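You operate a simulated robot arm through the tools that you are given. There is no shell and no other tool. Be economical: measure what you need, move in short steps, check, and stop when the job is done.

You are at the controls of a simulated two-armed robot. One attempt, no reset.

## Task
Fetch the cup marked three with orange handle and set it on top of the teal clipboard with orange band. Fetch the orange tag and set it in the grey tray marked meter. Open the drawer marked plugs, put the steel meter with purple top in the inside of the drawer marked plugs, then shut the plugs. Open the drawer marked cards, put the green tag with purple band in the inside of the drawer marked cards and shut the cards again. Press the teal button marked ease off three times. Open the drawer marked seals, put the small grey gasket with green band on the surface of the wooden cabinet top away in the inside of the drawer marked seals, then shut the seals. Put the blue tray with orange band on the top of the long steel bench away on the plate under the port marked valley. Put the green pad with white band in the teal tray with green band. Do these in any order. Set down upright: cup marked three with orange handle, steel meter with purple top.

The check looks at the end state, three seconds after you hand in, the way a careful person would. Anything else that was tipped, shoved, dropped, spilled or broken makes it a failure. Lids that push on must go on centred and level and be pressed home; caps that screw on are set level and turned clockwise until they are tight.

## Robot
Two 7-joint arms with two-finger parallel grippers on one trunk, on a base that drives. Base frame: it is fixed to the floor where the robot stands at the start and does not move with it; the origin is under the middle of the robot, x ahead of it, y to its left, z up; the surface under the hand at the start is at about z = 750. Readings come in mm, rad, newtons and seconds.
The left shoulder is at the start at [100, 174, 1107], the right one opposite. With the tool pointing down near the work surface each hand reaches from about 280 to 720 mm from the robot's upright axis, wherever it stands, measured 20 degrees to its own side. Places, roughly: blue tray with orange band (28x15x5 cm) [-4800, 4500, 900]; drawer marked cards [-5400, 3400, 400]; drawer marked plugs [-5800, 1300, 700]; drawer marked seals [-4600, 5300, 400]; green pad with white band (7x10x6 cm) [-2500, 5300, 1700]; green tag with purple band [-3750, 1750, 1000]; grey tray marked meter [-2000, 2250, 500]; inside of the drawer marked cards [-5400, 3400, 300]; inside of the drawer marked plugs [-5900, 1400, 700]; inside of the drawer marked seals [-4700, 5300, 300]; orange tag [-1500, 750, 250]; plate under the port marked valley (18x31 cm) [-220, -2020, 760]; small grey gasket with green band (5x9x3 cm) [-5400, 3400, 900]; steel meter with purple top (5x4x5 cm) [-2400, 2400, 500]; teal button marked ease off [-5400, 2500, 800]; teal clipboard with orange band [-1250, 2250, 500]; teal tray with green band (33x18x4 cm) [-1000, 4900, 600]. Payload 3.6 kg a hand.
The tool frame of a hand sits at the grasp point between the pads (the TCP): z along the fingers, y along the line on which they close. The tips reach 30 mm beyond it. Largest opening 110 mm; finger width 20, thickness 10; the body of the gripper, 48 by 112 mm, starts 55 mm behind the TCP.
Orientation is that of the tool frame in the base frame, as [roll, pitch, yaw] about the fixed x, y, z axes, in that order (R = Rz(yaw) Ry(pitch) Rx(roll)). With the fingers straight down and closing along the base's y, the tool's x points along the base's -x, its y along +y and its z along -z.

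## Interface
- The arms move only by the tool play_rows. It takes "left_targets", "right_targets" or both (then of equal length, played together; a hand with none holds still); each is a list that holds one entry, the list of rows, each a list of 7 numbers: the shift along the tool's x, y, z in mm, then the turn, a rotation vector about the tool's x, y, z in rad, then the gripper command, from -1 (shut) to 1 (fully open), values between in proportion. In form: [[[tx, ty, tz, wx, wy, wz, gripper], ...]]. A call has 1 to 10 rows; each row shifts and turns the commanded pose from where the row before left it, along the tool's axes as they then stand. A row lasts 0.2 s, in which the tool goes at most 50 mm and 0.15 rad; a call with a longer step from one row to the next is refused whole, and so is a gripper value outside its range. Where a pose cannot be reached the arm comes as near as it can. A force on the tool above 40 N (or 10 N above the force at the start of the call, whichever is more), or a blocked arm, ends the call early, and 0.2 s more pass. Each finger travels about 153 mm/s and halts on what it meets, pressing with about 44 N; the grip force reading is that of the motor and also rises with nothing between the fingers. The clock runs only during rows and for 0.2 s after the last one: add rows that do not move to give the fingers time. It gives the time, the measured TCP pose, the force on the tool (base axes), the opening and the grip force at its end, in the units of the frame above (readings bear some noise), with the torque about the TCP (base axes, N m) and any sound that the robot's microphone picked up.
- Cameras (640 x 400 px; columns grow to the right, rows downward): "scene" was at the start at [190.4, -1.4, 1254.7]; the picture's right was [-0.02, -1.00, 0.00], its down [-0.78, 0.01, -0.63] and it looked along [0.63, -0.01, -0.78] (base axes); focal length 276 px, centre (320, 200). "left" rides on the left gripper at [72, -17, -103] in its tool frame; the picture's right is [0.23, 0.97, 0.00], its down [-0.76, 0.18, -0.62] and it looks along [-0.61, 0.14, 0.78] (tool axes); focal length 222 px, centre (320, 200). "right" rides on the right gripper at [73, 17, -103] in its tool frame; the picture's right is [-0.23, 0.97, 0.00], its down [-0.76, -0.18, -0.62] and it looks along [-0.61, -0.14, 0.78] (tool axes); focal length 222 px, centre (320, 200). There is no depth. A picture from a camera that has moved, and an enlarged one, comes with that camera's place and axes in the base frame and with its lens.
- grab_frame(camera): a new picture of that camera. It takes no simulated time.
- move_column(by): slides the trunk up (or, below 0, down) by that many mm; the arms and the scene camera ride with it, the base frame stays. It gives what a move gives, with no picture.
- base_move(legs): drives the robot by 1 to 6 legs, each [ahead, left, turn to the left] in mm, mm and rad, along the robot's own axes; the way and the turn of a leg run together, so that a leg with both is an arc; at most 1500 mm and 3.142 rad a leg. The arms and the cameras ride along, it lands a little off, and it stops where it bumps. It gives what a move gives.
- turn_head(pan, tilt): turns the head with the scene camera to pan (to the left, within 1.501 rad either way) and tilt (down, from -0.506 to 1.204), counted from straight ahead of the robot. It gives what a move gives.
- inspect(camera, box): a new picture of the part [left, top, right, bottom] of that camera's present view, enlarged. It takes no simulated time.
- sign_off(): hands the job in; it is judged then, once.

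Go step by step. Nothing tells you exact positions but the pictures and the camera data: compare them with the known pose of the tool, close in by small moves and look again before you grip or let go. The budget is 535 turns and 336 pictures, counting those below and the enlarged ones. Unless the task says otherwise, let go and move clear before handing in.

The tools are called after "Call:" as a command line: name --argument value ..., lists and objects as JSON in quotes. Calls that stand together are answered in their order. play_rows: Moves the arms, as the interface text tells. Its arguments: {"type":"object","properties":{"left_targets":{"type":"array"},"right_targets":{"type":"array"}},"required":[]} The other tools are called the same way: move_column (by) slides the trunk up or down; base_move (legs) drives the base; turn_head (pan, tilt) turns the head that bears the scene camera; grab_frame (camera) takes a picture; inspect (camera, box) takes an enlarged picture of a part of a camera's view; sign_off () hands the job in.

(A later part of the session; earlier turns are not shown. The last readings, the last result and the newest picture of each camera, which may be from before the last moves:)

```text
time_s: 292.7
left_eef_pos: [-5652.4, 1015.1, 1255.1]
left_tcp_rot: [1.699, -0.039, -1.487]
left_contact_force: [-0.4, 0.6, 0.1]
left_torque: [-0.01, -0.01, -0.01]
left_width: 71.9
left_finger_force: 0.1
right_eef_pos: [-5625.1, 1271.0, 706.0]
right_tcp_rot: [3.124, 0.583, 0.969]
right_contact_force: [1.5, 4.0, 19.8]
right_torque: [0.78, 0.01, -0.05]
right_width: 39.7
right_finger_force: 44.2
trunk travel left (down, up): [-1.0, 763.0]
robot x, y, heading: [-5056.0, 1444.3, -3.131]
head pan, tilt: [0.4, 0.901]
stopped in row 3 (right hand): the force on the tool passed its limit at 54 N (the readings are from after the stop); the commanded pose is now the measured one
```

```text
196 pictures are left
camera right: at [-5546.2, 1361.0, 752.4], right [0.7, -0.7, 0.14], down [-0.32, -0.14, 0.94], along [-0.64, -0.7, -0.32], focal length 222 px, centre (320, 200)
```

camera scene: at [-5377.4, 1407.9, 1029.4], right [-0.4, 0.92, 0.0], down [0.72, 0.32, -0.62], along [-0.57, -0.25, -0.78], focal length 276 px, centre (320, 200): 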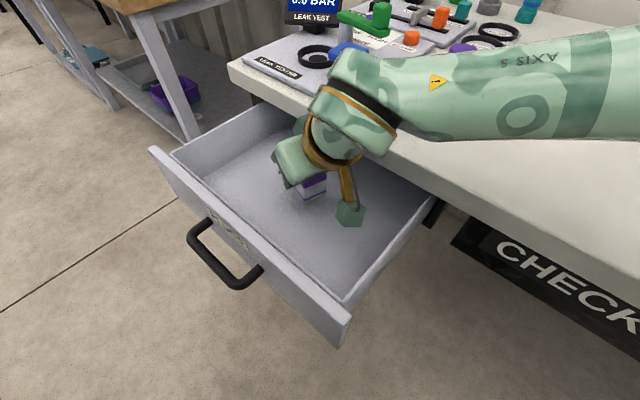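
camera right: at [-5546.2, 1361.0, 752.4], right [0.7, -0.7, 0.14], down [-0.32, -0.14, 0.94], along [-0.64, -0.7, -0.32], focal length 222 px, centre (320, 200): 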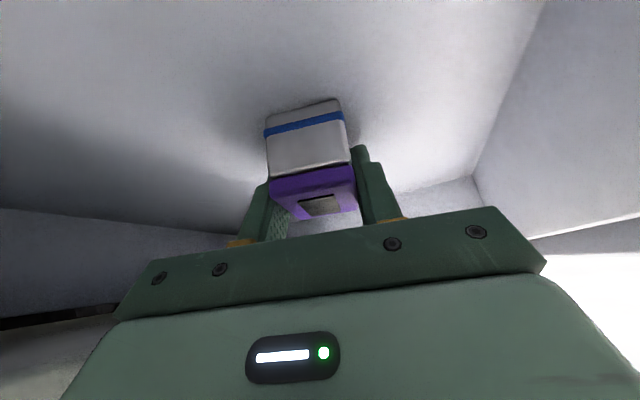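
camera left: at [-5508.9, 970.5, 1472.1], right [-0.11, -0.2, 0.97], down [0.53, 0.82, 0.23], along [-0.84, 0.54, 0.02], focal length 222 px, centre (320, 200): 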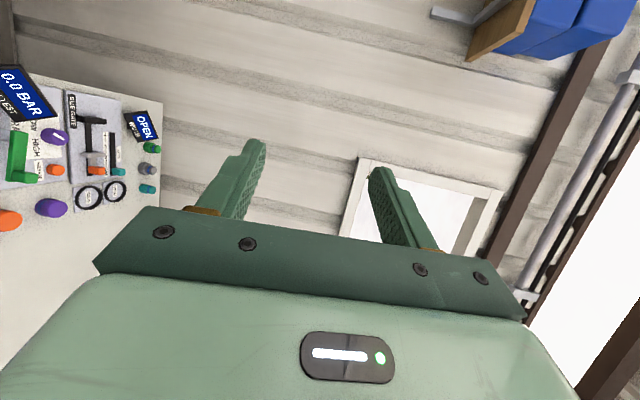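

Meter bottom is on the drawer floor. Release gently and withdraw.

Call:
play_rows --right_targets '[[[0, 0, 0, 0, 0, 0, -0.1], [0, 0, 0, 0, 0, 0, 0.1], [0, 0, 0, 0, 0, 0, 0.1]]]'

Call:
grab_frame --camera "right"

```text
time_s: 293.5
left_eef_pos: [-5655.1, 1014.0, 1254.9]
left_tcp_rot: [1.702, -0.039, -1.487]
left_contact_force: [-0.1, 0.5, -1.0]
left_torque: [0.01, 0.01, 0.01]
left_width: 71.5
left_finger_force: 0.2
right_eef_pos: [-5624.0, 1270.8, 701.8]
right_tcp_rot: [3.121, 0.574, 0.969]
right_contact_force: [0.6, -0.9, 1.5]
right_torque: [0.0, 0.07, 0.03]
right_width: 60.5
right_finger_force: 0.0
trunk travel left (down, up): [-1.0, 763.0]
robot x, y, heading: [-5057.0, 1443.0, -3.126]
head pan, tilt: [0.4, 0.901]
```

```text
195 pictures are left
camera right: at [-5545.9, 1360.4, 749.7], right [0.7, -0.7, 0.14], down [-0.33, -0.14, 0.93], along [-0.63, -0.7, -0.33], focal length 222 px, centre (320, 200)
```

right: 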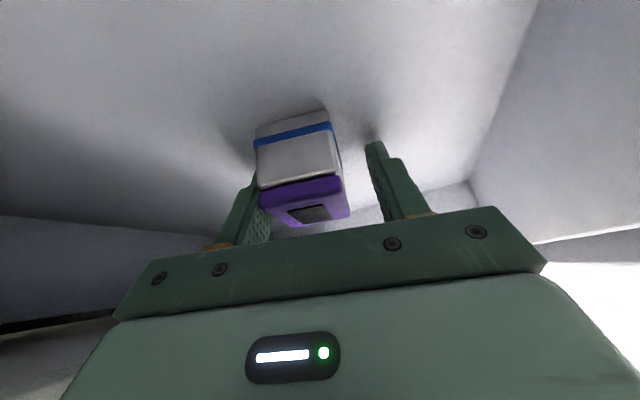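

Call:
play_rows --right_targets '[[[0, 0, 0, 0, 0, 0, 0.5], [0, 0, 0, 0, 0, 0, 0.5]]]'

Call:
move_column --by 250

Call:
base_move --legs '[[-150, 0, 0]]'

Call:
grab_frame --camera "scene"

```text
time_s: 294.1
left_eef_pos: [-5653.2, 1013.8, 1254.2]
left_tcp_rot: [1.701, -0.038, -1.489]
left_contact_force: [0.9, -0.5, -0.7]
left_torque: [-0.02, -0.01, -0.02]
left_width: 71.5
left_finger_force: 0.2
right_eef_pos: [-5624.4, 1269.5, 701.9]
right_tcp_rot: [3.12, 0.575, 0.968]
right_contact_force: [0.5, -0.3, 1.0]
right_torque: [-0.02, 0.01, 0.0]
right_width: 82.2
right_finger_force: 0.1
trunk travel left (down, up): [-1.0, 763.0]
robot x, y, heading: [-5054.5, 1444.8, -3.133]
head pan, tilt: [0.4, 0.901]
```

```text
time_s: 296.7
left_eef_pos: [-5654.1, 1013.0, 1504.9]
left_tcp_rot: [1.702, -0.041, -1.487]
left_contact_force: [0.1, 0.8, -0.7]
left_torque: [0.0, 0.0, -0.05]
left_width: 71.7
left_finger_force: 0.0
right_eef_pos: [-5625.4, 1271.0, 951.7]
right_tcp_rot: [3.121, 0.574, 0.967]
right_contact_force: [0.0, 0.4, 0.7]
right_torque: [0.0, 0.0, 0.01]
right_width: 82.5
right_finger_force: 0.1
trunk travel left (down, up): [-251.0, 513.0]
robot x, y, heading: [-5052.4, 1443.2, -3.131]
head pan, tilt: [0.4, 0.901]
```

```text
time_s: 298.0
left_eef_pos: [-5501.2, 1015.9, 1505.2]
left_tcp_rot: [1.701, -0.039, -1.485]
left_contact_force: [0.7, -0.8, -0.1]
left_torque: [0.02, -0.03, 0.02]
left_width: 71.7
left_finger_force: 0.1
right_eef_pos: [-5471.8, 1272.6, 953.4]
right_tcp_rot: [3.122, 0.575, 0.971]
right_contact_force: [0.4, -0.4, 0.2]
right_torque: [0.02, -0.02, -0.01]
right_width: 82.2
right_finger_force: 0.1
trunk travel left (down, up): [-251.0, 513.0]
robot x, y, heading: [-4905.2, 1444.3, -3.125]
head pan, tilt: [0.4, 0.901]
```

```text
194 pictures are left
camera scene: at [-5073.1, 1412.9, 1280.8], right [-0.4, 0.92, 0.0], down [0.72, 0.32, -0.62], along [-0.57, -0.25, -0.78], focal length 276 px, centre (320, 200)
```

scene: 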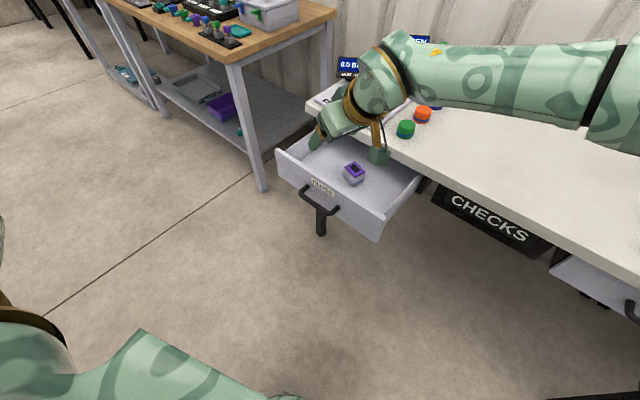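

Meter stands in the drawer. Now straighten the right hand (fingers down, closed) to push the drawer shut.

Call:
play_rows --right_targets '[[[0, 0, -20, 0, 0.143, 0, 0], [0, 0, -20, 0, 0.143, 0, -1], [0, 0, 0, 0, 0.143, 0, -1], [0, 0, 0, 0, 0.143, 0, -1], [0, 0, 0, 0, 0, 0.14, -1], [0, 0, 0, 0, 0, 0.14, -1], [0, 0, 0, 0, 0, 0.14, -1], [0, 0, 0, 0, 0, 0.14, -1], [0, 0, 0, 0, 0, 0.14, -1], [0, 0, 0, 0, 0, 0.14, -1]]]'

Call:
base_move --legs '[[-110, -20, 0]]'

Call:
move_column --by -240

Call:
grab_frame --camera "scene"

```text
time_s: 300.2
left_eef_pos: [-5502.4, 1015.6, 1504.7]
left_tcp_rot: [1.701, -0.039, -1.485]
left_contact_force: [0.9, -0.8, 0.5]
left_torque: [-0.01, -0.01, 0.03]
left_width: 71.3
left_finger_force: 0.0
right_eef_pos: [-5474.9, 1272.2, 953.3]
right_tcp_rot: [2.678, 0.359, 0.047]
right_contact_force: [-0.4, 0.3, 0.1]
right_torque: [0.03, 0.04, -0.02]
right_width: 0.0
right_finger_force: 37.4
right hand out of reach, approached as far as the arm can: row 1, 2, 3, 4
trunk travel left (down, up): [-251.0, 513.0]
robot x, y, heading: [-4906.9, 1446.7, -3.128]
head pan, tilt: [0.4, 0.901]
```

```text
time_s: 301.4
left_eef_pos: [-5391.3, 1037.5, 1504.8]
left_tcp_rot: [1.698, -0.04, -1.484]
left_contact_force: [0.3, -0.4, -0.1]
left_torque: [-0.05, -0.01, 0.02]
left_width: 71.3
left_finger_force: 0.0
right_eef_pos: [-5364.3, 1293.5, 952.7]
right_tcp_rot: [2.683, 0.36, 0.051]
right_contact_force: [-0.3, -0.1, 0.5]
right_torque: [0.04, 0.0, 0.01]
right_width: 0.1
right_finger_force: 37.2
trunk travel left (down, up): [-251.0, 513.0]
robot x, y, heading: [-4793.4, 1470.9, -3.129]
head pan, tilt: [0.4, 0.901]
```

```text
time_s: 303.9
left_eef_pos: [-5393.0, 1037.6, 1266.4]
left_tcp_rot: [1.698, -0.039, -1.485]
left_contact_force: [0.6, -0.5, 0.0]
left_torque: [-0.01, -0.03, -0.01]
left_width: 71.8
left_finger_force: 0.1
right_eef_pos: [-5364.4, 1293.5, 713.2]
right_tcp_rot: [2.681, 0.36, 0.05]
right_contact_force: [0.3, -0.1, 0.0]
right_torque: [-0.02, 0.02, -0.01]
right_width: 0.0
right_finger_force: 37.8
trunk travel left (down, up): [-11.0, 753.0]
robot x, y, heading: [-4794.3, 1465.9, -3.124]
head pan, tilt: [0.4, 0.901]
```

```text
193 pictures are left
camera scene: at [-5106.2, 1432.5, 1025.4], right [-0.4, 0.92, 0.0], down [0.72, 0.32, -0.62], along [-0.57, -0.25, -0.78], focal length 276 px, centre (320, 200)
```

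scene: 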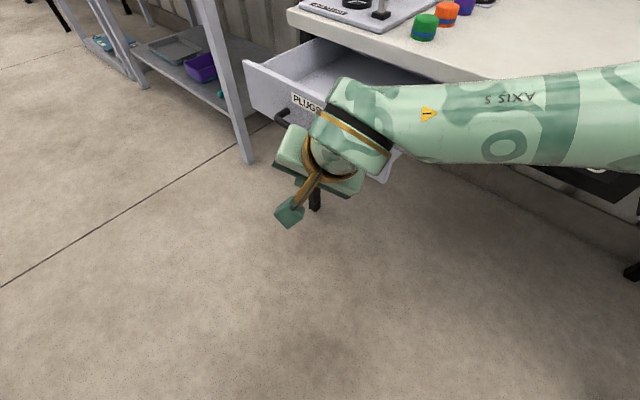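

I'll push on the centre of the handle with the closed fingers.

Call:
play_rows --right_targets '[[[0, 0, 22, 0, 0, 0, -1]]]'

Call:
base_move --legs '[[30, 50, 0], [60, -12, 0]]'

Call:
grab_frame --camera "scene"

```text
time_s: 304.3
left_eef_pos: [-5393.3, 1037.5, 1265.1]
left_tcp_rot: [1.701, -0.038, -1.485]
left_contact_force: [-0.2, 0.3, 0.7]
left_torque: [0.0, -0.02, 0.0]
left_width: 71.5
left_finger_force: 0.0
right_eef_pos: [-5370.7, 1283.2, 692.9]
right_tcp_rot: [2.678, 0.357, 0.051]
right_contact_force: [0.3, -0.1, -0.2]
right_torque: [-0.01, 0.01, -0.03]
right_width: 0.1
right_finger_force: 37.8
trunk travel left (down, up): [-11.0, 753.0]
robot x, y, heading: [-4796.1, 1466.9, -3.127]
head pan, tilt: [0.4, 0.901]
```

```text
time_s: 305.9
left_eef_pos: [-5486.8, 998.6, 1262.4]
left_tcp_rot: [1.703, -0.038, -1.486]
left_contact_force: [-0.9, 0.4, -0.8]
left_torque: [0.03, -0.01, -0.01]
left_width: 71.7
left_finger_force: 0.2
right_eef_pos: [-5463.7, 1243.7, 692.3]
right_tcp_rot: [2.68, 0.358, 0.05]
right_contact_force: [-0.4, 0.2, -0.4]
right_torque: [-0.01, -0.01, 0.0]
right_width: 0.0
right_finger_force: 37.4
trunk travel left (down, up): [-11.0, 753.0]
robot x, y, heading: [-4885.2, 1425.8, -3.126]
head pan, tilt: [0.4, 0.901]
```

```text
192 pictures are left
camera scene: at [-5198.4, 1392.4, 1024.5], right [-0.4, 0.92, 0.0], down [0.72, 0.32, -0.62], along [-0.57, -0.25, -0.79], focal length 276 px, centre (320, 200)
```

scene: 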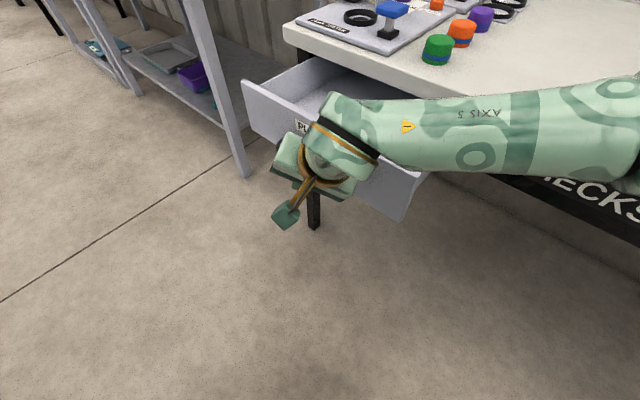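

Call:
base_move --legs '[[60, -12, 0], [60, -12, 0]]'

Call:
grab_frame --camera "scene"

```text
time_s: 307.4
left_eef_pos: [-5579.4, 1020.3, 1278.3]
left_tcp_rot: [1.676, -0.038, -1.484]
left_contact_force: [3.2, -0.1, 3.0]
left_torque: [0.02, -0.15, -0.04]
left_width: 71.6
left_finger_force: 0.0
right_eef_pos: [-5569.4, 1266.0, 706.1]
right_tcp_rot: [2.681, 0.379, 0.055]
right_contact_force: [0.9, -0.3, 1.2]
right_torque: [0.08, 0.06, -0.08]
right_width: 0.2
right_finger_force: 37.3
trunk travel left (down, up): [-11.0, 753.0]
robot x, y, heading: [-5007.8, 1449.1, -3.131]
head pan, tilt: [0.4, 0.901]
```

```text
191 pictures are left
camera scene: at [-5309.1, 1416.1, 1028.0], right [-0.4, 0.92, 0.0], down [0.71, 0.32, -0.63], along [-0.57, -0.25, -0.78], focal length 276 px, centre (320, 200)
```

scene: 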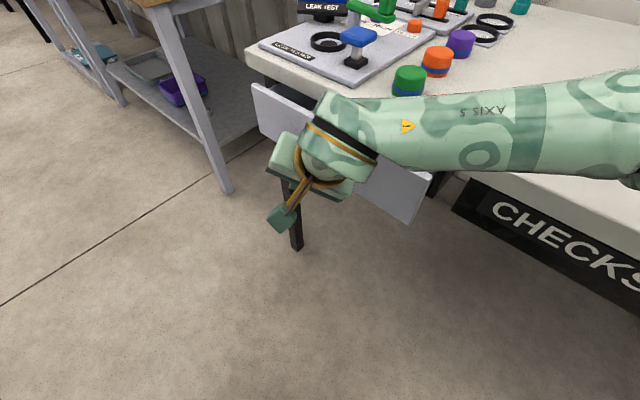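

The arms rose a bit – maybe the right elbow touches the table. Look before pushing further.

Call:
turn_head --pan -0.5 --tilt 0.9

Call:
grab_frame --camera "scene"

```text
time_s: 308.6
left_eef_pos: [-5588.5, 1019.4, 1274.1]
left_tcp_rot: [1.685, -0.038, -1.483]
left_contact_force: [-0.2, 0.0, -0.7]
left_torque: [0.02, 0.03, 0.0]
left_width: 71.7
left_finger_force: 0.0
right_eef_pos: [-5574.2, 1265.5, 700.5]
right_tcp_rot: [2.682, 0.373, 0.053]
right_contact_force: [-0.4, -0.4, 1.2]
right_torque: [0.02, 0.01, -0.01]
right_width: 0.1
right_finger_force: 38.1
trunk travel left (down, up): [-11.0, 753.0]
robot x, y, heading: [-5007.0, 1451.5, -3.127]
head pan, tilt: [-0.499, 0.901]
```

```text
190 pictures are left
camera scene: at [-5314.2, 1481.0, 1025.1], right [0.47, 0.89, 0.0], down [0.69, -0.36, -0.62], along [-0.55, 0.29, -0.78], focal length 276 px, centre (320, 200)
```

scene: 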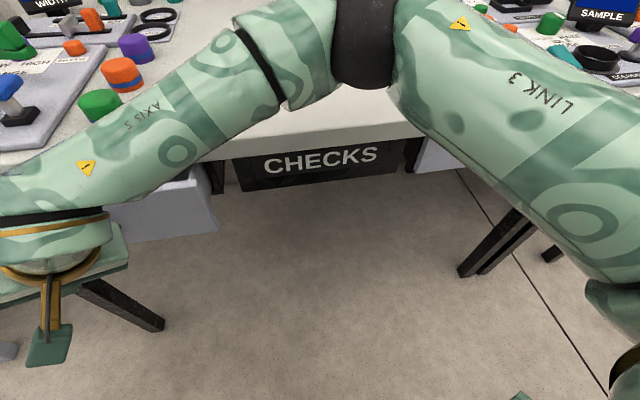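

The right elbow is low over the table. I'll lift, back off, and extend the arm further so the elbow stays off the table.

Call:
move_column --by 80

Call:
base_move --legs '[[-220, 0, 0]]'

Call:
grab_frame --camera "scene"

Call:
turn_head --pan 0.3 --tilt 0.7

Call:
grab_frame --camera "scene"

```text
time_s: 309.8
left_eef_pos: [-5590.2, 1019.3, 1351.8]
left_tcp_rot: [1.686, -0.039, -1.483]
left_contact_force: [0.0, 1.2, -0.3]
left_torque: [0.02, -0.04, 0.0]
left_width: 71.7
left_finger_force: 0.1
right_eef_pos: [-5574.2, 1266.6, 779.7]
right_tcp_rot: [2.68, 0.37, 0.054]
right_contact_force: [-0.1, -0.2, -0.2]
right_torque: [0.01, 0.0, -0.05]
right_width: 0.2
right_finger_force: 37.4
trunk travel left (down, up): [-91.0, 673.0]
robot x, y, heading: [-5005.1, 1449.5, -3.126]
head pan, tilt: [-0.499, 0.901]
```

```text
time_s: 311.5
left_eef_pos: [-5364.0, 1023.5, 1352.8]
left_tcp_rot: [1.683, -0.038, -1.485]
left_contact_force: [0.6, 0.3, -0.2]
left_torque: [0.03, -0.01, 0.02]
left_width: 71.4
left_finger_force: 0.0
right_eef_pos: [-5350.5, 1270.4, 781.3]
right_tcp_rot: [2.682, 0.37, 0.052]
right_contact_force: [0.2, -0.4, 0.6]
right_torque: [-0.01, -0.03, 0.02]
right_width: 0.0
right_finger_force: 37.9
trunk travel left (down, up): [-91.0, 673.0]
robot x, y, heading: [-4782.8, 1452.5, -3.131]
head pan, tilt: [-0.499, 0.901]
```

```text
189 pictures are left
camera scene: at [-5039.4, 1485.4, 1112.0], right [0.47, 0.88, 0.0], down [0.69, -0.37, -0.62], along [-0.55, 0.29, -0.78], focal length 276 px, centre (320, 200)
```

scene: 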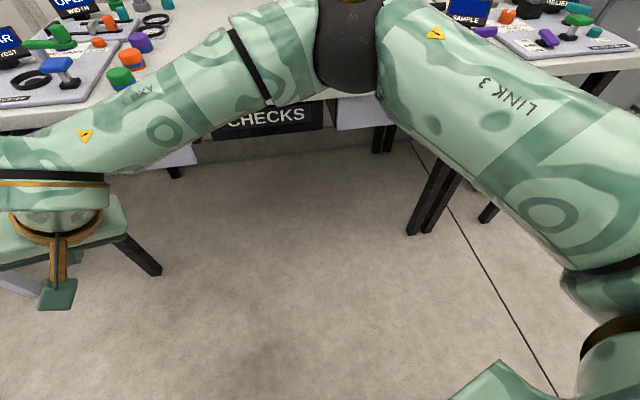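

```text
time_s: 312.6
left_eef_pos: [-5366.5, 1025.6, 1352.7]
left_tcp_rot: [1.685, -0.038, -1.484]
left_contact_force: [-0.4, -0.1, -0.6]
left_torque: [0.0, 0.03, 0.02]
left_width: 71.4
left_finger_force: 0.0
right_eef_pos: [-5350.3, 1270.7, 780.5]
right_tcp_rot: [2.68, 0.372, 0.052]
right_contact_force: [-0.9, -0.3, -0.4]
right_torque: [0.01, 0.01, 0.03]
right_width: 0.0
right_finger_force: 37.8
trunk travel left (down, up): [-91.0, 673.0]
robot x, y, heading: [-4779.0, 1453.1, -3.13]
head pan, tilt: [0.3, 0.7]
```

```text
188 pictures are left
camera scene: at [-5054.3, 1424.0, 1127.9], right [-0.31, 0.95, 0.0], down [0.61, 0.2, -0.76], along [-0.73, -0.23, -0.64], focal length 276 px, centre (320, 200)
```

scene: 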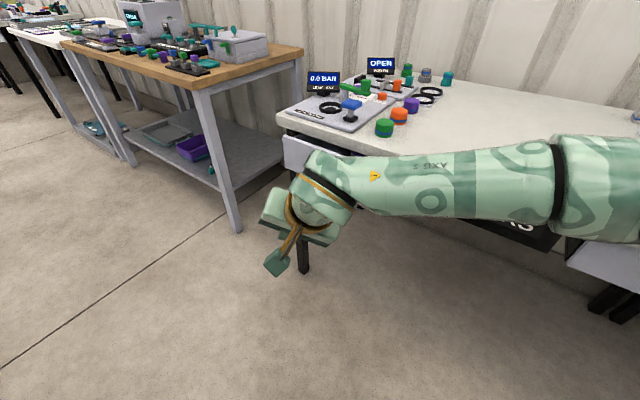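

Call:
base_move --legs '[[0, 230, 0]]'

Call:
play_rows --right_targets '[[[0, -10, 0, 0.115, 0, 0, -1], [0, -20, 0, 0.115, 0, 0, -1], [0, -30, 0, 0.115, 0, 0, -1], [0, -35, 0, 0.115, 0, 0, -1], [0, -35, 0, 0, 0.12, 0, -1], [0, -35, 0, 0, 0.12, 0, -1], [0, -35, 0, 0, 0.12, 0, -1], [0, -35, 0, 0, 0, 0, -1], [0, 0, 0, 0, 0, 0, -1]]]'

Call:
grab_frame --camera "scene"

```text
time_s: 314.4
left_eef_pos: [-5365.1, 792.6, 1352.5]
left_tcp_rot: [1.683, -0.036, -1.486]
left_contact_force: [0.5, 0.5, -0.6]
left_torque: [-0.02, 0.03, -0.02]
left_width: 71.8
left_finger_force: 0.2
right_eef_pos: [-5347.9, 1039.3, 779.3]
right_tcp_rot: [2.682, 0.371, 0.052]
right_contact_force: [0.7, -0.5, 0.4]
right_torque: [0.01, 0.01, 0.04]
right_width: 0.0
right_finger_force: 38.0
trunk travel left (down, up): [-91.0, 673.0]
robot x, y, heading: [-4776.2, 1222.5, -3.127]
head pan, tilt: [0.3, 0.7]
```

```text
time_s: 316.4
left_eef_pos: [-5364.2, 792.5, 1353.3]
left_tcp_rot: [1.685, -0.036, -1.488]
left_contact_force: [0.4, 0.2, 0.6]
left_torque: [-0.03, 0.01, -0.04]
left_width: 71.5
left_finger_force: 0.0
right_eef_pos: [-5368.3, 1271.0, 760.3]
right_tcp_rot: [-3.141, 0.012, 0.053]
right_contact_force: [-0.3, 0.1, 0.1]
right_torque: [-0.01, 0.01, -0.02]
right_width: 0.0
right_finger_force: 37.8
trunk travel left (down, up): [-91.0, 673.0]
robot x, y, heading: [-4778.1, 1217.6, -3.131]
head pan, tilt: [0.3, 0.7]
```

```text
187 pictures are left
camera scene: at [-5051.6, 1192.8, 1127.9], right [-0.31, 0.95, 0.0], down [0.61, 0.2, -0.76], along [-0.73, -0.23, -0.64], focal length 276 px, centre (320, 200)
```

scene: 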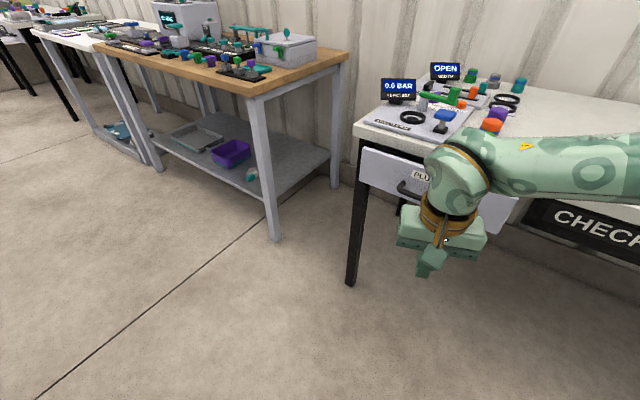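

Call:
play_rows --right_targets '[[[-30, 0, 0, 0, 0, 0, -1], [-30, 0, 0, 0, 0, 0, -1], [-30, 0, 0, 0, 0, 0, -1]]]'

Call:
move_column --by -65

Call:
base_move --legs '[[80, 0, 0]]'

Call:
turn_head --pan -0.2 --tilt 0.7

Call:
grab_frame --camera "scene"

```text
time_s: 317.1
left_eef_pos: [-5364.2, 792.8, 1353.4]
left_tcp_rot: [1.683, -0.035, -1.487]
left_contact_force: [-0.4, 0.1, 0.0]
left_torque: [0.0, -0.01, 0.05]
left_width: 71.3
left_finger_force: 0.0
right_eef_pos: [-5459.7, 1265.8, 759.9]
right_tcp_rot: [3.14, 0.009, 0.051]
right_contact_force: [0.3, 0.0, 0.1]
right_torque: [-0.02, -0.02, 0.02]
right_width: 0.1
right_finger_force: 38.3
trunk travel left (down, up): [-91.0, 673.0]
robot x, y, heading: [-4778.8, 1219.7, -3.128]
head pan, tilt: [0.3, 0.7]
```

```text
time_s: 318.2
left_eef_pos: [-5361.8, 792.6, 1287.9]
left_tcp_rot: [1.682, -0.037, -1.487]
left_contact_force: [0.7, -0.8, 1.1]
left_torque: [0.02, -0.02, 0.0]
left_width: 71.2
left_finger_force: 0.0
right_eef_pos: [-5457.3, 1264.5, 697.0]
right_tcp_rot: [3.139, 0.013, 0.053]
right_contact_force: [0.3, -0.6, 0.5]
right_torque: [-0.01, 0.04, 0.0]
right_width: 0.0
right_finger_force: 37.9
trunk travel left (down, up): [-26.0, 738.0]
robot x, y, heading: [-4777.6, 1222.2, -3.132]
head pan, tilt: [0.3, 0.7]
```

```text
time_s: 319.2
left_eef_pos: [-5444.1, 791.0, 1286.6]
left_tcp_rot: [1.686, -0.038, -1.485]
left_contact_force: [0.1, 0.1, 0.1]
left_torque: [0.02, 0.02, -0.01]
left_width: 71.6
left_finger_force: 0.0
right_eef_pos: [-5538.3, 1265.1, 695.2]
right_tcp_rot: [3.14, 0.009, 0.052]
right_contact_force: [-0.5, -0.4, 0.3]
right_torque: [-0.02, -0.05, -0.01]
right_width: 0.0
right_finger_force: 37.3
trunk travel left (down, up): [-26.0, 738.0]
robot x, y, heading: [-4861.4, 1220.5, -3.125]
head pan, tilt: [0.3, 0.7]
```

```text
time_s: 320.2
left_eef_pos: [-5444.7, 790.9, 1288.2]
left_tcp_rot: [1.685, -0.038, -1.486]
left_contact_force: [0.1, -0.3, 0.4]
left_torque: [0.01, 0.0, 0.0]
left_width: 71.4
left_finger_force: 0.1
right_eef_pos: [-5537.0, 1264.3, 695.7]
right_tcp_rot: [-3.141, 0.009, 0.051]
right_contact_force: [0.7, 0.9, 0.0]
right_torque: [-0.04, -0.03, 0.01]
right_width: 0.0
right_finger_force: 38.2
trunk travel left (down, up): [-26.0, 738.0]
robot x, y, heading: [-4859.9, 1220.4, -3.13]
head pan, tilt: [-0.201, 0.7]
```

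```text
186 pictures are left
camera scene: at [-5175.3, 1233.4, 1057.5], right [0.19, 0.98, 0.0], down [0.63, -0.12, -0.76], along [-0.75, 0.14, -0.64], focal length 276 px, centre (320, 200)
```

scene: 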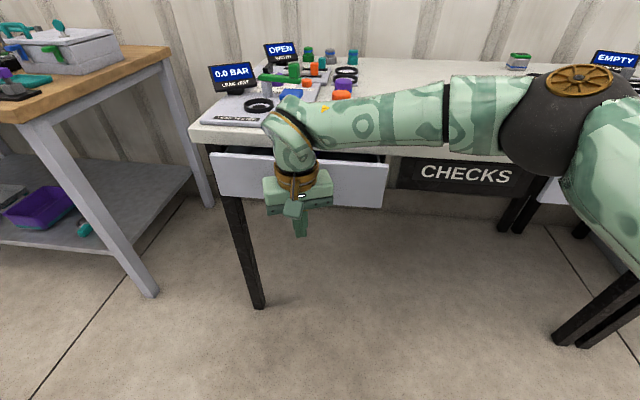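

Call:
base_move --legs '[[50, -10, 0], [40, -8, 0]]'

Call:
grab_frame --camera "scene"

```text
time_s: 321.6
left_eef_pos: [-5512.2, 807.9, 1299.7]
left_tcp_rot: [1.663, -0.033, -1.484]
left_contact_force: [2.4, 0.1, 1.7]
left_torque: [0.0, -0.13, -0.02]
left_width: 71.7
left_finger_force: 0.1
right_eef_pos: [-5618.2, 1279.8, 708.3]
right_tcp_rot: [3.14, 0.03, 0.055]
right_contact_force: [-0.6, -0.9, 2.1]
right_torque: [0.02, 0.0, 0.01]
right_width: 0.1
right_finger_force: 37.6
trunk travel left (down, up): [-26.0, 738.0]
robot x, y, heading: [-4948.1, 1236.7, -3.131]
head pan, tilt: [-0.201, 0.7]
```

```text
185 pictures are left
camera scene: at [-5256.7, 1250.2, 1060.8], right [0.19, 0.98, 0.0], down [0.63, -0.12, -0.77], along [-0.76, 0.14, -0.64], focal length 276 px, centre (320, 200)
```

scene: 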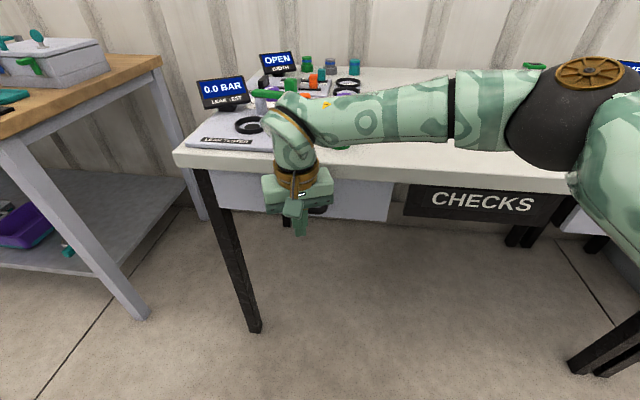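

Call:
base_move --legs '[[40, -8, 0], [40, -8, 0]]'

Call:
grab_frame --camera "scene"

```text
time_s: 322.4
left_eef_pos: [-5544.0, 812.7, 1292.4]
left_tcp_rot: [1.676, -0.037, -1.487]
left_contact_force: [0.4, -0.7, -0.9]
left_torque: [-0.01, 0.02, 0.01]
left_width: 71.4
left_finger_force: 0.0
right_eef_pos: [-5637.8, 1281.7, 703.0]
right_tcp_rot: [3.136, 0.003, 0.053]
right_contact_force: [1.6, -0.1, 0.5]
right_torque: [0.0, 0.16, 0.0]
right_width: 0.0
right_finger_force: 38.0
trunk travel left (down, up): [-26.0, 738.0]
robot x, y, heading: [-4968.1, 1243.0, -3.128]
head pan, tilt: [-0.201, 0.7]
stopped in leg 1: the force on the tool passed its limit at 85 N (the readings are from after the stop); the commanded pose is now the measured one
```

```text
184 pictures are left
camera scene: at [-5285.6, 1253.8, 1057.4], right [0.19, 0.98, 0.0], down [0.63, -0.12, -0.76], along [-0.75, 0.14, -0.64], focal length 276 px, centre (320, 200)
```

scene: 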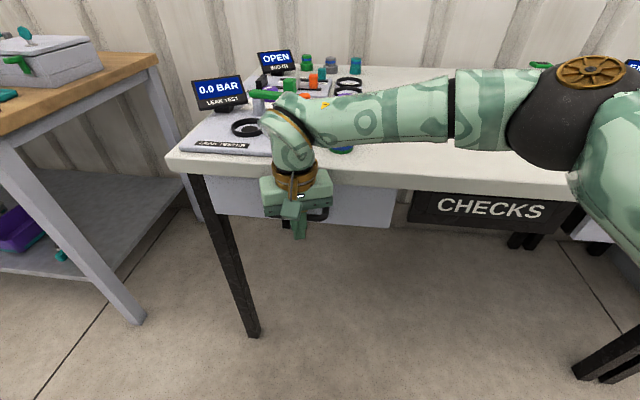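

The gripper body met the table edge first. Tilt the fingers forward so they lead.

Call:
base_move --legs '[[-40, 8, 0]]'

Call:
play_rows --right_targets '[[[0, 0, 0, 0, -0.14, 0, -1], [0, 0, 0, 0, -0.14, 0, -1], [0, 0, 0, 0, -0.14, 0, -1], [0, 0, 0, 0, -0.14, 0, -1], [0, 0, 0, 0, -0.14, 0, -1], [0, 0, 0, 0, 0, 0, -1]]]'

Call:
grab_frame --camera "right"

```text
time_s: 323.3
left_eef_pos: [-5501.7, 803.9, 1293.4]
left_tcp_rot: [1.669, -0.035, -1.486]
left_contact_force: [0.4, -0.4, -0.4]
left_torque: [0.0, -0.02, 0.03]
left_width: 71.5
left_finger_force: 0.2
right_eef_pos: [-5596.7, 1274.8, 705.3]
right_tcp_rot: [3.138, 0.007, 0.053]
right_contact_force: [-0.1, 0.4, 0.3]
right_torque: [0.03, 0.05, -0.01]
right_width: 0.1
right_finger_force: 37.5
trunk travel left (down, up): [-26.0, 738.0]
robot x, y, heading: [-4928.4, 1233.3, -3.128]
head pan, tilt: [-0.201, 0.7]
```

```text
time_s: 324.7
left_eef_pos: [-5504.4, 804.3, 1292.3]
left_tcp_rot: [1.673, -0.037, -1.487]
left_contact_force: [-0.6, -0.8, 0.3]
left_torque: [0.01, -0.02, -0.01]
left_width: 71.5
left_finger_force: 0.0
right_eef_pos: [-5599.6, 1274.4, 703.8]
right_tcp_rot: [3.136, 0.703, 0.048]
right_contact_force: [0.3, 0.2, 0.1]
right_torque: [0.02, 0.01, 0.02]
right_width: 0.0
right_finger_force: 37.7
trunk travel left (down, up): [-26.0, 738.0]
robot x, y, heading: [-4929.8, 1234.5, -3.131]
head pan, tilt: [-0.201, 0.7]
```

```text
183 pictures are left
camera right: at [-5475.0, 1265.5, 735.3], right [-0.12, -0.98, 0.15], down [-0.19, 0.17, 0.97], along [-0.98, 0.09, -0.2], focal length 222 px, centre (320, 200)
```

right: 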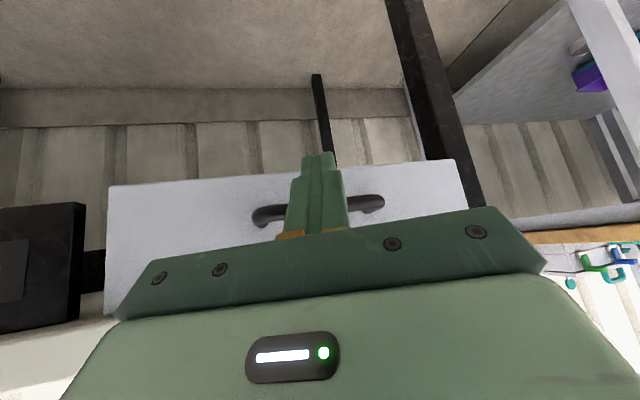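

Call:
base_move --legs '[[50, -10, 0], [50, -10, 0]]'

Call:
grab_frame --camera "right"

Call:
grab_frame --camera "scene"

```text
time_s: 326.0
left_eef_pos: [-5567.5, 816.9, 1293.2]
left_tcp_rot: [1.669, -0.035, -1.486]
left_contact_force: [0.3, -0.5, -0.5]
left_torque: [0.0, 0.0, 0.0]
left_width: 71.3
left_finger_force: 0.1
right_eef_pos: [-5656.2, 1283.3, 698.9]
right_tcp_rot: [3.136, 0.687, 0.055]
right_contact_force: [-0.3, -0.1, -0.6]
right_torque: [-0.04, 0.01, 0.03]
right_width: 0.0
right_finger_force: 37.9
trunk travel left (down, up): [-26.0, 738.0]
robot x, y, heading: [-4990.9, 1246.9, -3.128]
head pan, tilt: [-0.201, 0.7]
stopped in leg 2: the force on the tool passed its limit at 69 N (the readings are from after the stop); the commanded pose is now the measured one
```

```text
182 pictures are left
camera right: at [-5533.4, 1276.4, 733.7], right [-0.12, -0.98, 0.15], down [-0.21, 0.17, 0.96], along [-0.97, 0.08, -0.22], focal length 222 px, centre (320, 200)
```

right: 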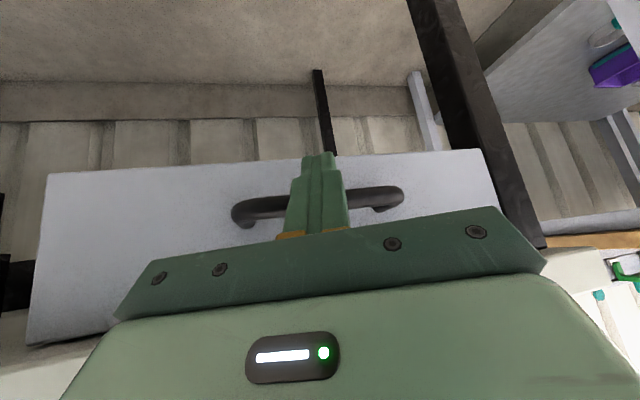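

```text
181 pictures are left
camera scene: at [-5310.6, 1258.1, 1057.5], right [0.19, 0.98, 0.0], down [0.63, -0.12, -0.76], along [-0.75, 0.14, -0.64], focal length 276 px, centre (320, 200)
```

scene: 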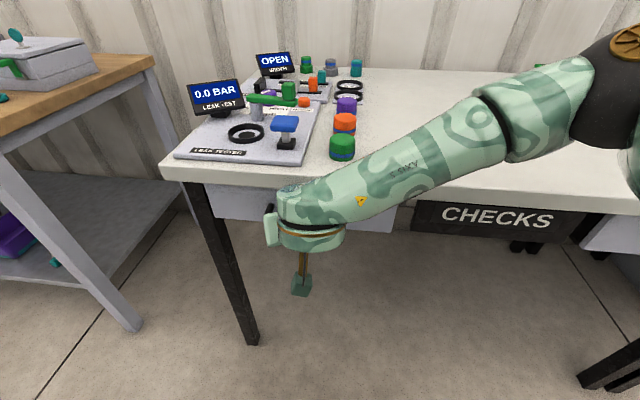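

Call:
base_move --legs '[[-250, 0, 0]]'

Call:
turn_head --pan 0 --tilt 0.6

Call:
grab_frame --camera "scene"

Call:
grab_frame --camera "right"

```text
time_s: 327.9
left_eef_pos: [-5317.4, 819.9, 1295.2]
left_tcp_rot: [1.67, -0.037, -1.487]
left_contact_force: [0.1, 0.8, 0.5]
left_torque: [0.02, -0.02, 0.0]
left_width: 71.6
left_finger_force: 0.1
right_eef_pos: [-5407.0, 1286.9, 701.0]
right_tcp_rot: [3.137, 0.687, 0.056]
right_contact_force: [-0.5, 0.5, -0.3]
right_torque: [0.0, -0.01, 0.01]
right_width: 0.0
right_finger_force: 37.6
trunk travel left (down, up): [-26.0, 738.0]
robot x, y, heading: [-4742.2, 1250.3, -3.125]
head pan, tilt: [-0.201, 0.7]
```

```text
time_s: 328.6
left_eef_pos: [-5318.3, 818.8, 1293.9]
left_tcp_rot: [1.671, -0.035, -1.486]
left_contact_force: [-0.7, -0.6, 0.2]
left_torque: [-0.01, -0.02, 0.02]
left_width: 71.3
left_finger_force: 0.0
right_eef_pos: [-5406.2, 1286.4, 700.1]
right_tcp_rot: [3.135, 0.686, 0.057]
right_contact_force: [0.2, -0.2, -0.1]
right_torque: [0.0, 0.0, -0.02]
right_width: 0.0
right_finger_force: 37.2
trunk travel left (down, up): [-26.0, 738.0]
robot x, y, heading: [-4742.7, 1245.4, -3.132]
head pan, tilt: [0.0, 0.6]
```

```text
180 pictures are left
camera scene: at [-5066.6, 1243.8, 1066.1], right [-0.01, 1.0, 0.0], down [0.57, 0.01, -0.82], along [-0.82, -0.01, -0.57], focal length 276 px, centre (320, 200)
```

scene: 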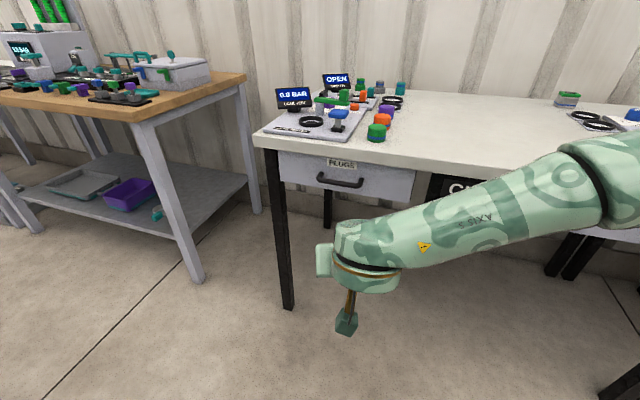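

```text
179 pictures are left
camera right: at [-5284.5, 1278.9, 733.8], right [-0.12, -0.98, 0.15], down [-0.21, 0.17, 0.96], along [-0.97, 0.08, -0.22], focal length 222 px, centre (320, 200)
```

right: 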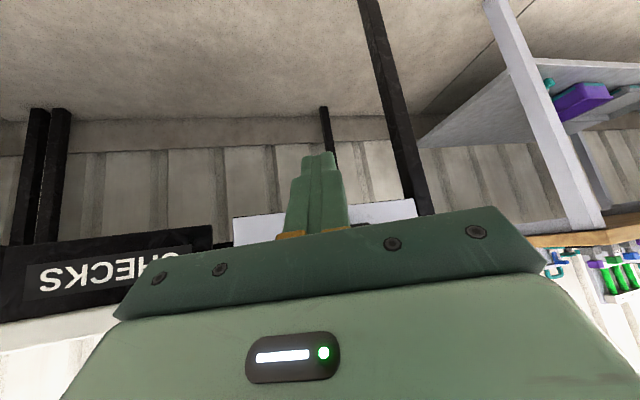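

Call:
inspect --camera "scene" --box '[240, 120, 440, 220]'

```text
3.20 times, centred on (340, 170) of scene
camera zoom: at [-5066.6, 1243.8, 1066.1], right [-0.01, 1.0, 0.0], down [0.57, 0.01, -0.82], along [-0.82, -0.01, -0.57], focal length 884 px, centre (256, 296)
```

zoom: 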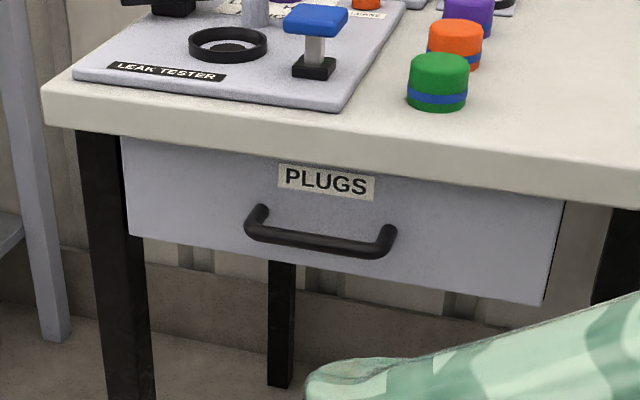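

Drawer shut with the meter inside. Next: the "ease off" button. Raise, straighten, and move along the bench.

Call:
move_column --by 300

Call:
play_rows --right_targets '[[[0, 0, 0, 0, 0.14, 0, -1], [0, 0, 0, 0, 0.14, 0, -1], [0, 0, 0, 0, 0.14, 0, -1], [0, 0, 0, 0, 0.14, 0, -1], [0, 0, 0, 0, 0.13, 0, -1]]]'

Call:
base_move --legs '[[150, -950, 0]]'

Call:
turn_head --pan 0 --tilt 0.7

Call:
grab_frame --camera "scene"

```text
time_s: 331.6
left_eef_pos: [-5319.5, 819.4, 1594.1]
left_tcp_rot: [1.67, -0.035, -1.483]
left_contact_force: [-1.0, -0.2, -0.8]
left_torque: [0.01, 0.0, -0.03]
left_width: 71.7
left_finger_force: 0.1
right_eef_pos: [-5407.0, 1286.8, 999.2]
right_tcp_rot: [3.137, 0.687, 0.057]
right_contact_force: [-0.3, 0.1, -0.1]
right_torque: [-0.02, 0.0, -0.02]
right_width: 0.0
right_finger_force: 38.0
trunk travel left (down, up): [-326.0, 438.0]
robot x, y, heading: [-4742.8, 1248.1, -3.136]
head pan, tilt: [0.0, 0.6]
```

```text
time_s: 332.8
left_eef_pos: [-5318.4, 818.5, 1593.4]
left_tcp_rot: [1.669, -0.035, -1.486]
left_contact_force: [-0.2, 0.0, 0.4]
left_torque: [0.0, 0.01, -0.02]
left_width: 71.7
left_finger_force: 0.2
right_eef_pos: [-5378.2, 1310.5, 1007.5]
right_tcp_rot: [3.136, 0.06, 0.058]
right_contact_force: [-0.2, -0.1, 0.7]
right_torque: [0.03, 0.0, -0.02]
right_width: 0.1
right_finger_force: 37.8
right hand out of reach, approached as far as the arm can: row 4, 5
trunk travel left (down, up): [-326.0, 438.0]
robot x, y, heading: [-4748.3, 1247.3, -3.131]
head pan, tilt: [0.0, 0.6]
```

```text
time_s: 337.8
left_eef_pos: [-5480.4, 1771.9, 1593.1]
left_tcp_rot: [1.672, -0.035, -1.489]
left_contact_force: [0.1, -0.5, 0.2]
left_torque: [0.02, 0.02, 0.03]
left_width: 71.7
left_finger_force: 0.1
right_eef_pos: [-5538.6, 2264.9, 1008.0]
right_tcp_rot: [3.135, 0.061, 0.057]
right_contact_force: [0.0, -0.6, 0.1]
right_torque: [-0.02, -0.01, 0.01]
right_width: 0.0
right_finger_force: 37.2
trunk travel left (down, up): [-326.0, 438.0]
robot x, y, heading: [-4904.8, 2195.4, -3.133]
head pan, tilt: [0.0, 0.6]
```

```text
time_s: 338.5
left_eef_pos: [-5480.1, 1771.3, 1594.5]
left_tcp_rot: [1.67, -0.036, -1.49]
left_contact_force: [1.0, 0.5, 0.0]
left_torque: [0.01, 0.0, 0.01]
left_width: 71.4
left_finger_force: 0.1
right_eef_pos: [-5538.4, 2265.0, 1008.2]
right_tcp_rot: [3.137, 0.061, 0.055]
right_contact_force: [0.3, 0.6, -0.1]
right_torque: [-0.01, -0.01, -0.01]
right_width: 0.3
right_finger_force: 38.0
trunk travel left (down, up): [-326.0, 438.0]
robot x, y, heading: [-4904.5, 2198.2, -3.132]
head pan, tilt: [0.0, 0.7]
```

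```text
177 pictures are left
camera scene: at [-5058.2, 2196.6, 1373.5], right [-0.01, 1.0, 0.0], down [0.64, 0.0, -0.76], along [-0.76, -0.01, -0.64], focal length 276 px, centre (320, 200)
```

scene: 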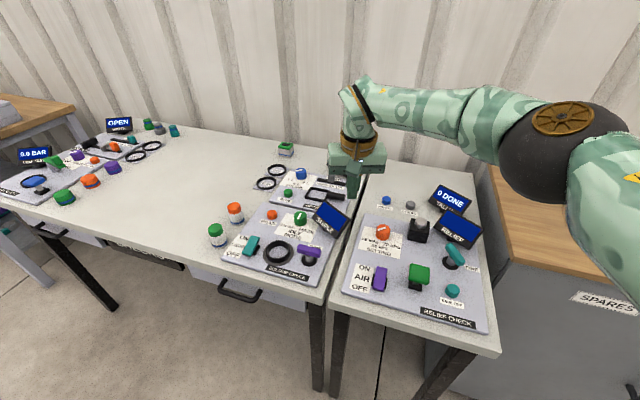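

Call:
inspect --camera "scene" --box '[330, 180, 510, 340]'

```text
2.50 times, centred on (420, 260) of scene
camera zoom: at [-5058.2, 2196.6, 1373.5], right [-0.01, 1.0, 0.0], down [0.64, 0.0, -0.76], along [-0.76, -0.01, -0.64], focal length 690 px, centre (70, 50)
```

zoom: 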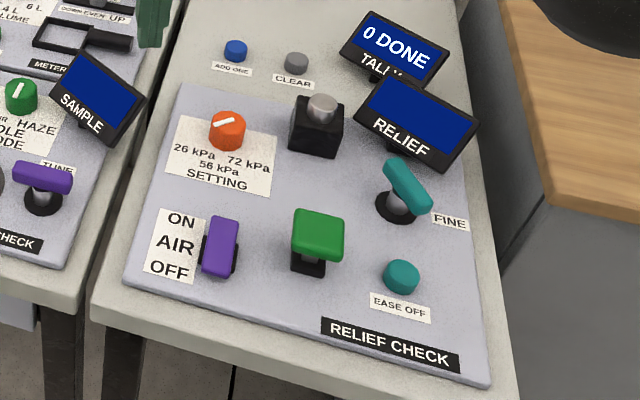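

EASE OFF is at about (-5404, 2490), top ~z 820. Bring the closed right fingers above it.

Call:
play_rows --right_targets '[[[21, -31, 0, 0, 0, 0, -1], [21, -31, 0, 0, 0, 0, -1], [21, -31, 0, 0, 0, 0, -1], [21, -31, 10, 0, 0, 0, -1], [21, -31, 20, 0, 0, 0, -1], [21, -31, 20, 0, 0, 0, -1], [20, -31, 20, 0, 0.05, 0, -1]]]'

Call:
grab_frame --camera "scene"

Call:
grab_frame --camera "right"

```text
time_s: 340.1
left_eef_pos: [-5479.2, 1772.2, 1594.6]
left_tcp_rot: [1.669, -0.038, -1.491]
left_contact_force: [-0.5, -0.7, 0.1]
left_torque: [-0.02, 0.0, 0.04]
left_width: 71.4
left_finger_force: 0.0
right_eef_pos: [-5408.9, 2489.8, 928.3]
right_tcp_rot: [3.135, 0.012, 0.056]
right_contact_force: [0.1, -0.5, -1.1]
right_torque: [-0.04, 0.03, 0.01]
right_width: 0.0
right_finger_force: 37.3
trunk travel left (down, up): [-326.0, 438.0]
robot x, y, heading: [-4903.4, 2201.7, -3.134]
head pan, tilt: [0.0, 0.7]
```

```text
175 pictures are left
camera scene: at [-5058.1, 2197.6, 1373.5], right [-0.01, 1.0, 0.0], down [0.64, 0.0, -0.76], along [-0.76, -0.01, -0.64], focal length 276 px, centre (320, 200)
```

scene: 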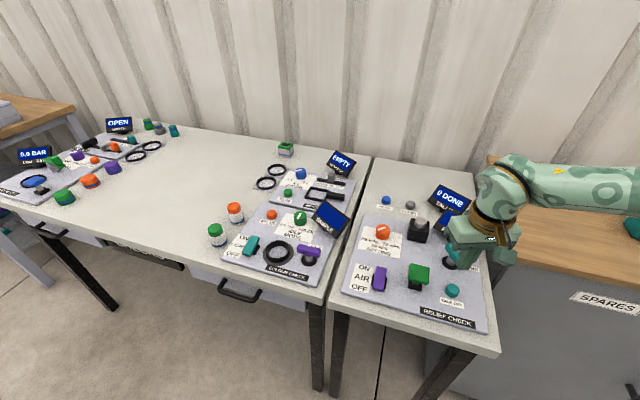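

```text
174 pictures are left
camera right: at [-5334.8, 2479.3, 1029.7], right [-0.17, -0.99, 0.01], down [-0.76, 0.14, 0.63], along [-0.62, 0.1, -0.78], focal length 222 px, centre (320, 200)
```

right: 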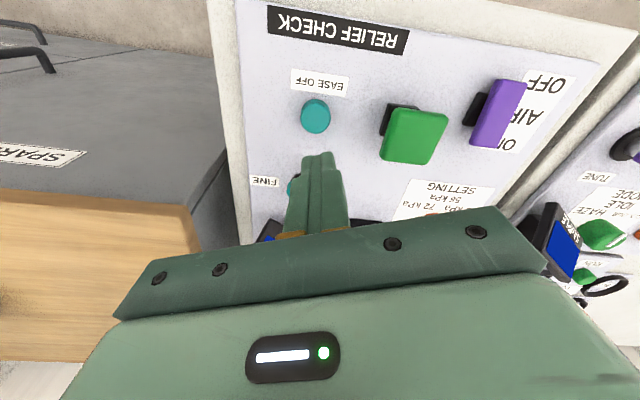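

Call:
play_rows --right_targets '[[[6, -1, 30, 0, 0, 0, -1], [0, 0, 25, 0, 0, 0, -1]]]'

Call:
grab_frame --camera "right"

Call:
inspect --camera "scene" --box '[400, 180, 540, 320]'

```text
time_s: 340.7
left_eef_pos: [-5480.2, 1771.0, 1593.2]
left_tcp_rot: [1.67, -0.035, -1.49]
left_contact_force: [0.2, 0.2, -0.1]
left_torque: [-0.01, -0.04, -0.01]
left_width: 71.6
left_finger_force: 0.2
right_eef_pos: [-5404.8, 2489.3, 873.7]
right_tcp_rot: [3.137, 0.012, 0.056]
right_contact_force: [0.0, 0.2, 1.1]
right_torque: [-0.02, 0.0, 0.0]
right_width: 0.0
right_finger_force: 37.1
trunk travel left (down, up): [-326.0, 438.0]
robot x, y, heading: [-4903.4, 2196.5, -3.135]
head pan, tilt: [0.0, 0.7]
```

```text
173 pictures are left
camera right: at [-5329.6, 2479.4, 975.2], right [-0.17, -0.98, 0.01], down [-0.76, 0.14, 0.63], along [-0.62, 0.1, -0.78], focal length 222 px, centre (320, 200)
```

right: 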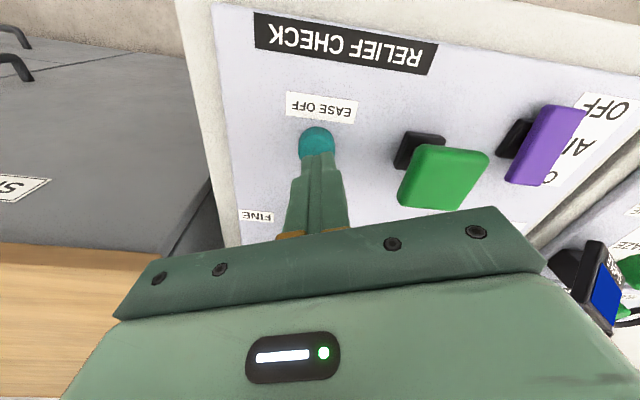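

```text
2.86 times, centred on (470, 250) of scene
camera zoom: at [-5058.5, 2196.6, 1373.4], right [-0.01, 1.0, 0.0], down [0.64, 0.0, -0.76], along [-0.76, -0.01, -0.64], focal length 789 px, centre (-109, 57)
```

zoom: 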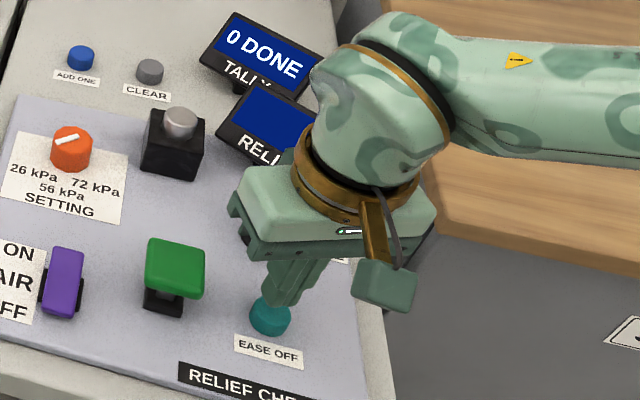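

Call:
play_rows --right_targets '[[[8, -2, 0, 0, 0, 0, -1], [0, 0, 12, 0, 0, 0, -1], [0, 0, 6, 0, 0, 0, -1], [0, 0, 5, 0, 0, 0, -1], [0, 0, 4, 0, 0, 0, -1], [0, 0, 4, 0, 0, 0, -1]]]'

Call:
grab_frame --camera "right"

```text
time_s: 341.9
left_eef_pos: [-5476.3, 1772.9, 1595.4]
left_tcp_rot: [1.67, -0.034, -1.49]
left_contact_force: [0.4, -1.0, 0.1]
left_torque: [-0.01, 0.01, 0.01]
left_width: 71.2
left_finger_force: 0.0
right_eef_pos: [-5397.2, 2492.2, 852.3]
right_tcp_rot: [3.134, 0.022, 0.049]
right_contact_force: [10.5, 1.3, 27.8]
right_torque: [0.06, -0.14, -0.07]
right_width: 0.0
right_finger_force: 37.1
trunk travel left (down, up): [-326.0, 438.0]
robot x, y, heading: [-4906.1, 2196.8, -3.133]
head pan, tilt: [0.0, 0.7]
heard: click
stopped in row 6 (right hand): the force on the tool passed its limit at 47 N (the readings are from after the stop); the commanded pose is now the measured one
```

```text
171 pictures are left
camera right: at [-5321.6, 2481.6, 954.2], right [-0.18, -0.98, 0.01], down [-0.76, 0.14, 0.64], along [-0.63, 0.11, -0.77], focal length 222 px, centre (320, 200)
```

right: 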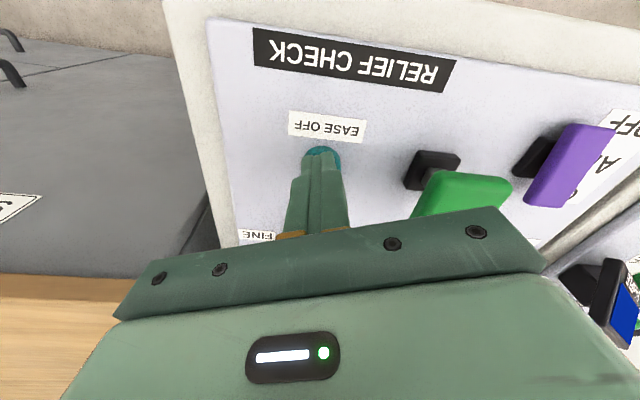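

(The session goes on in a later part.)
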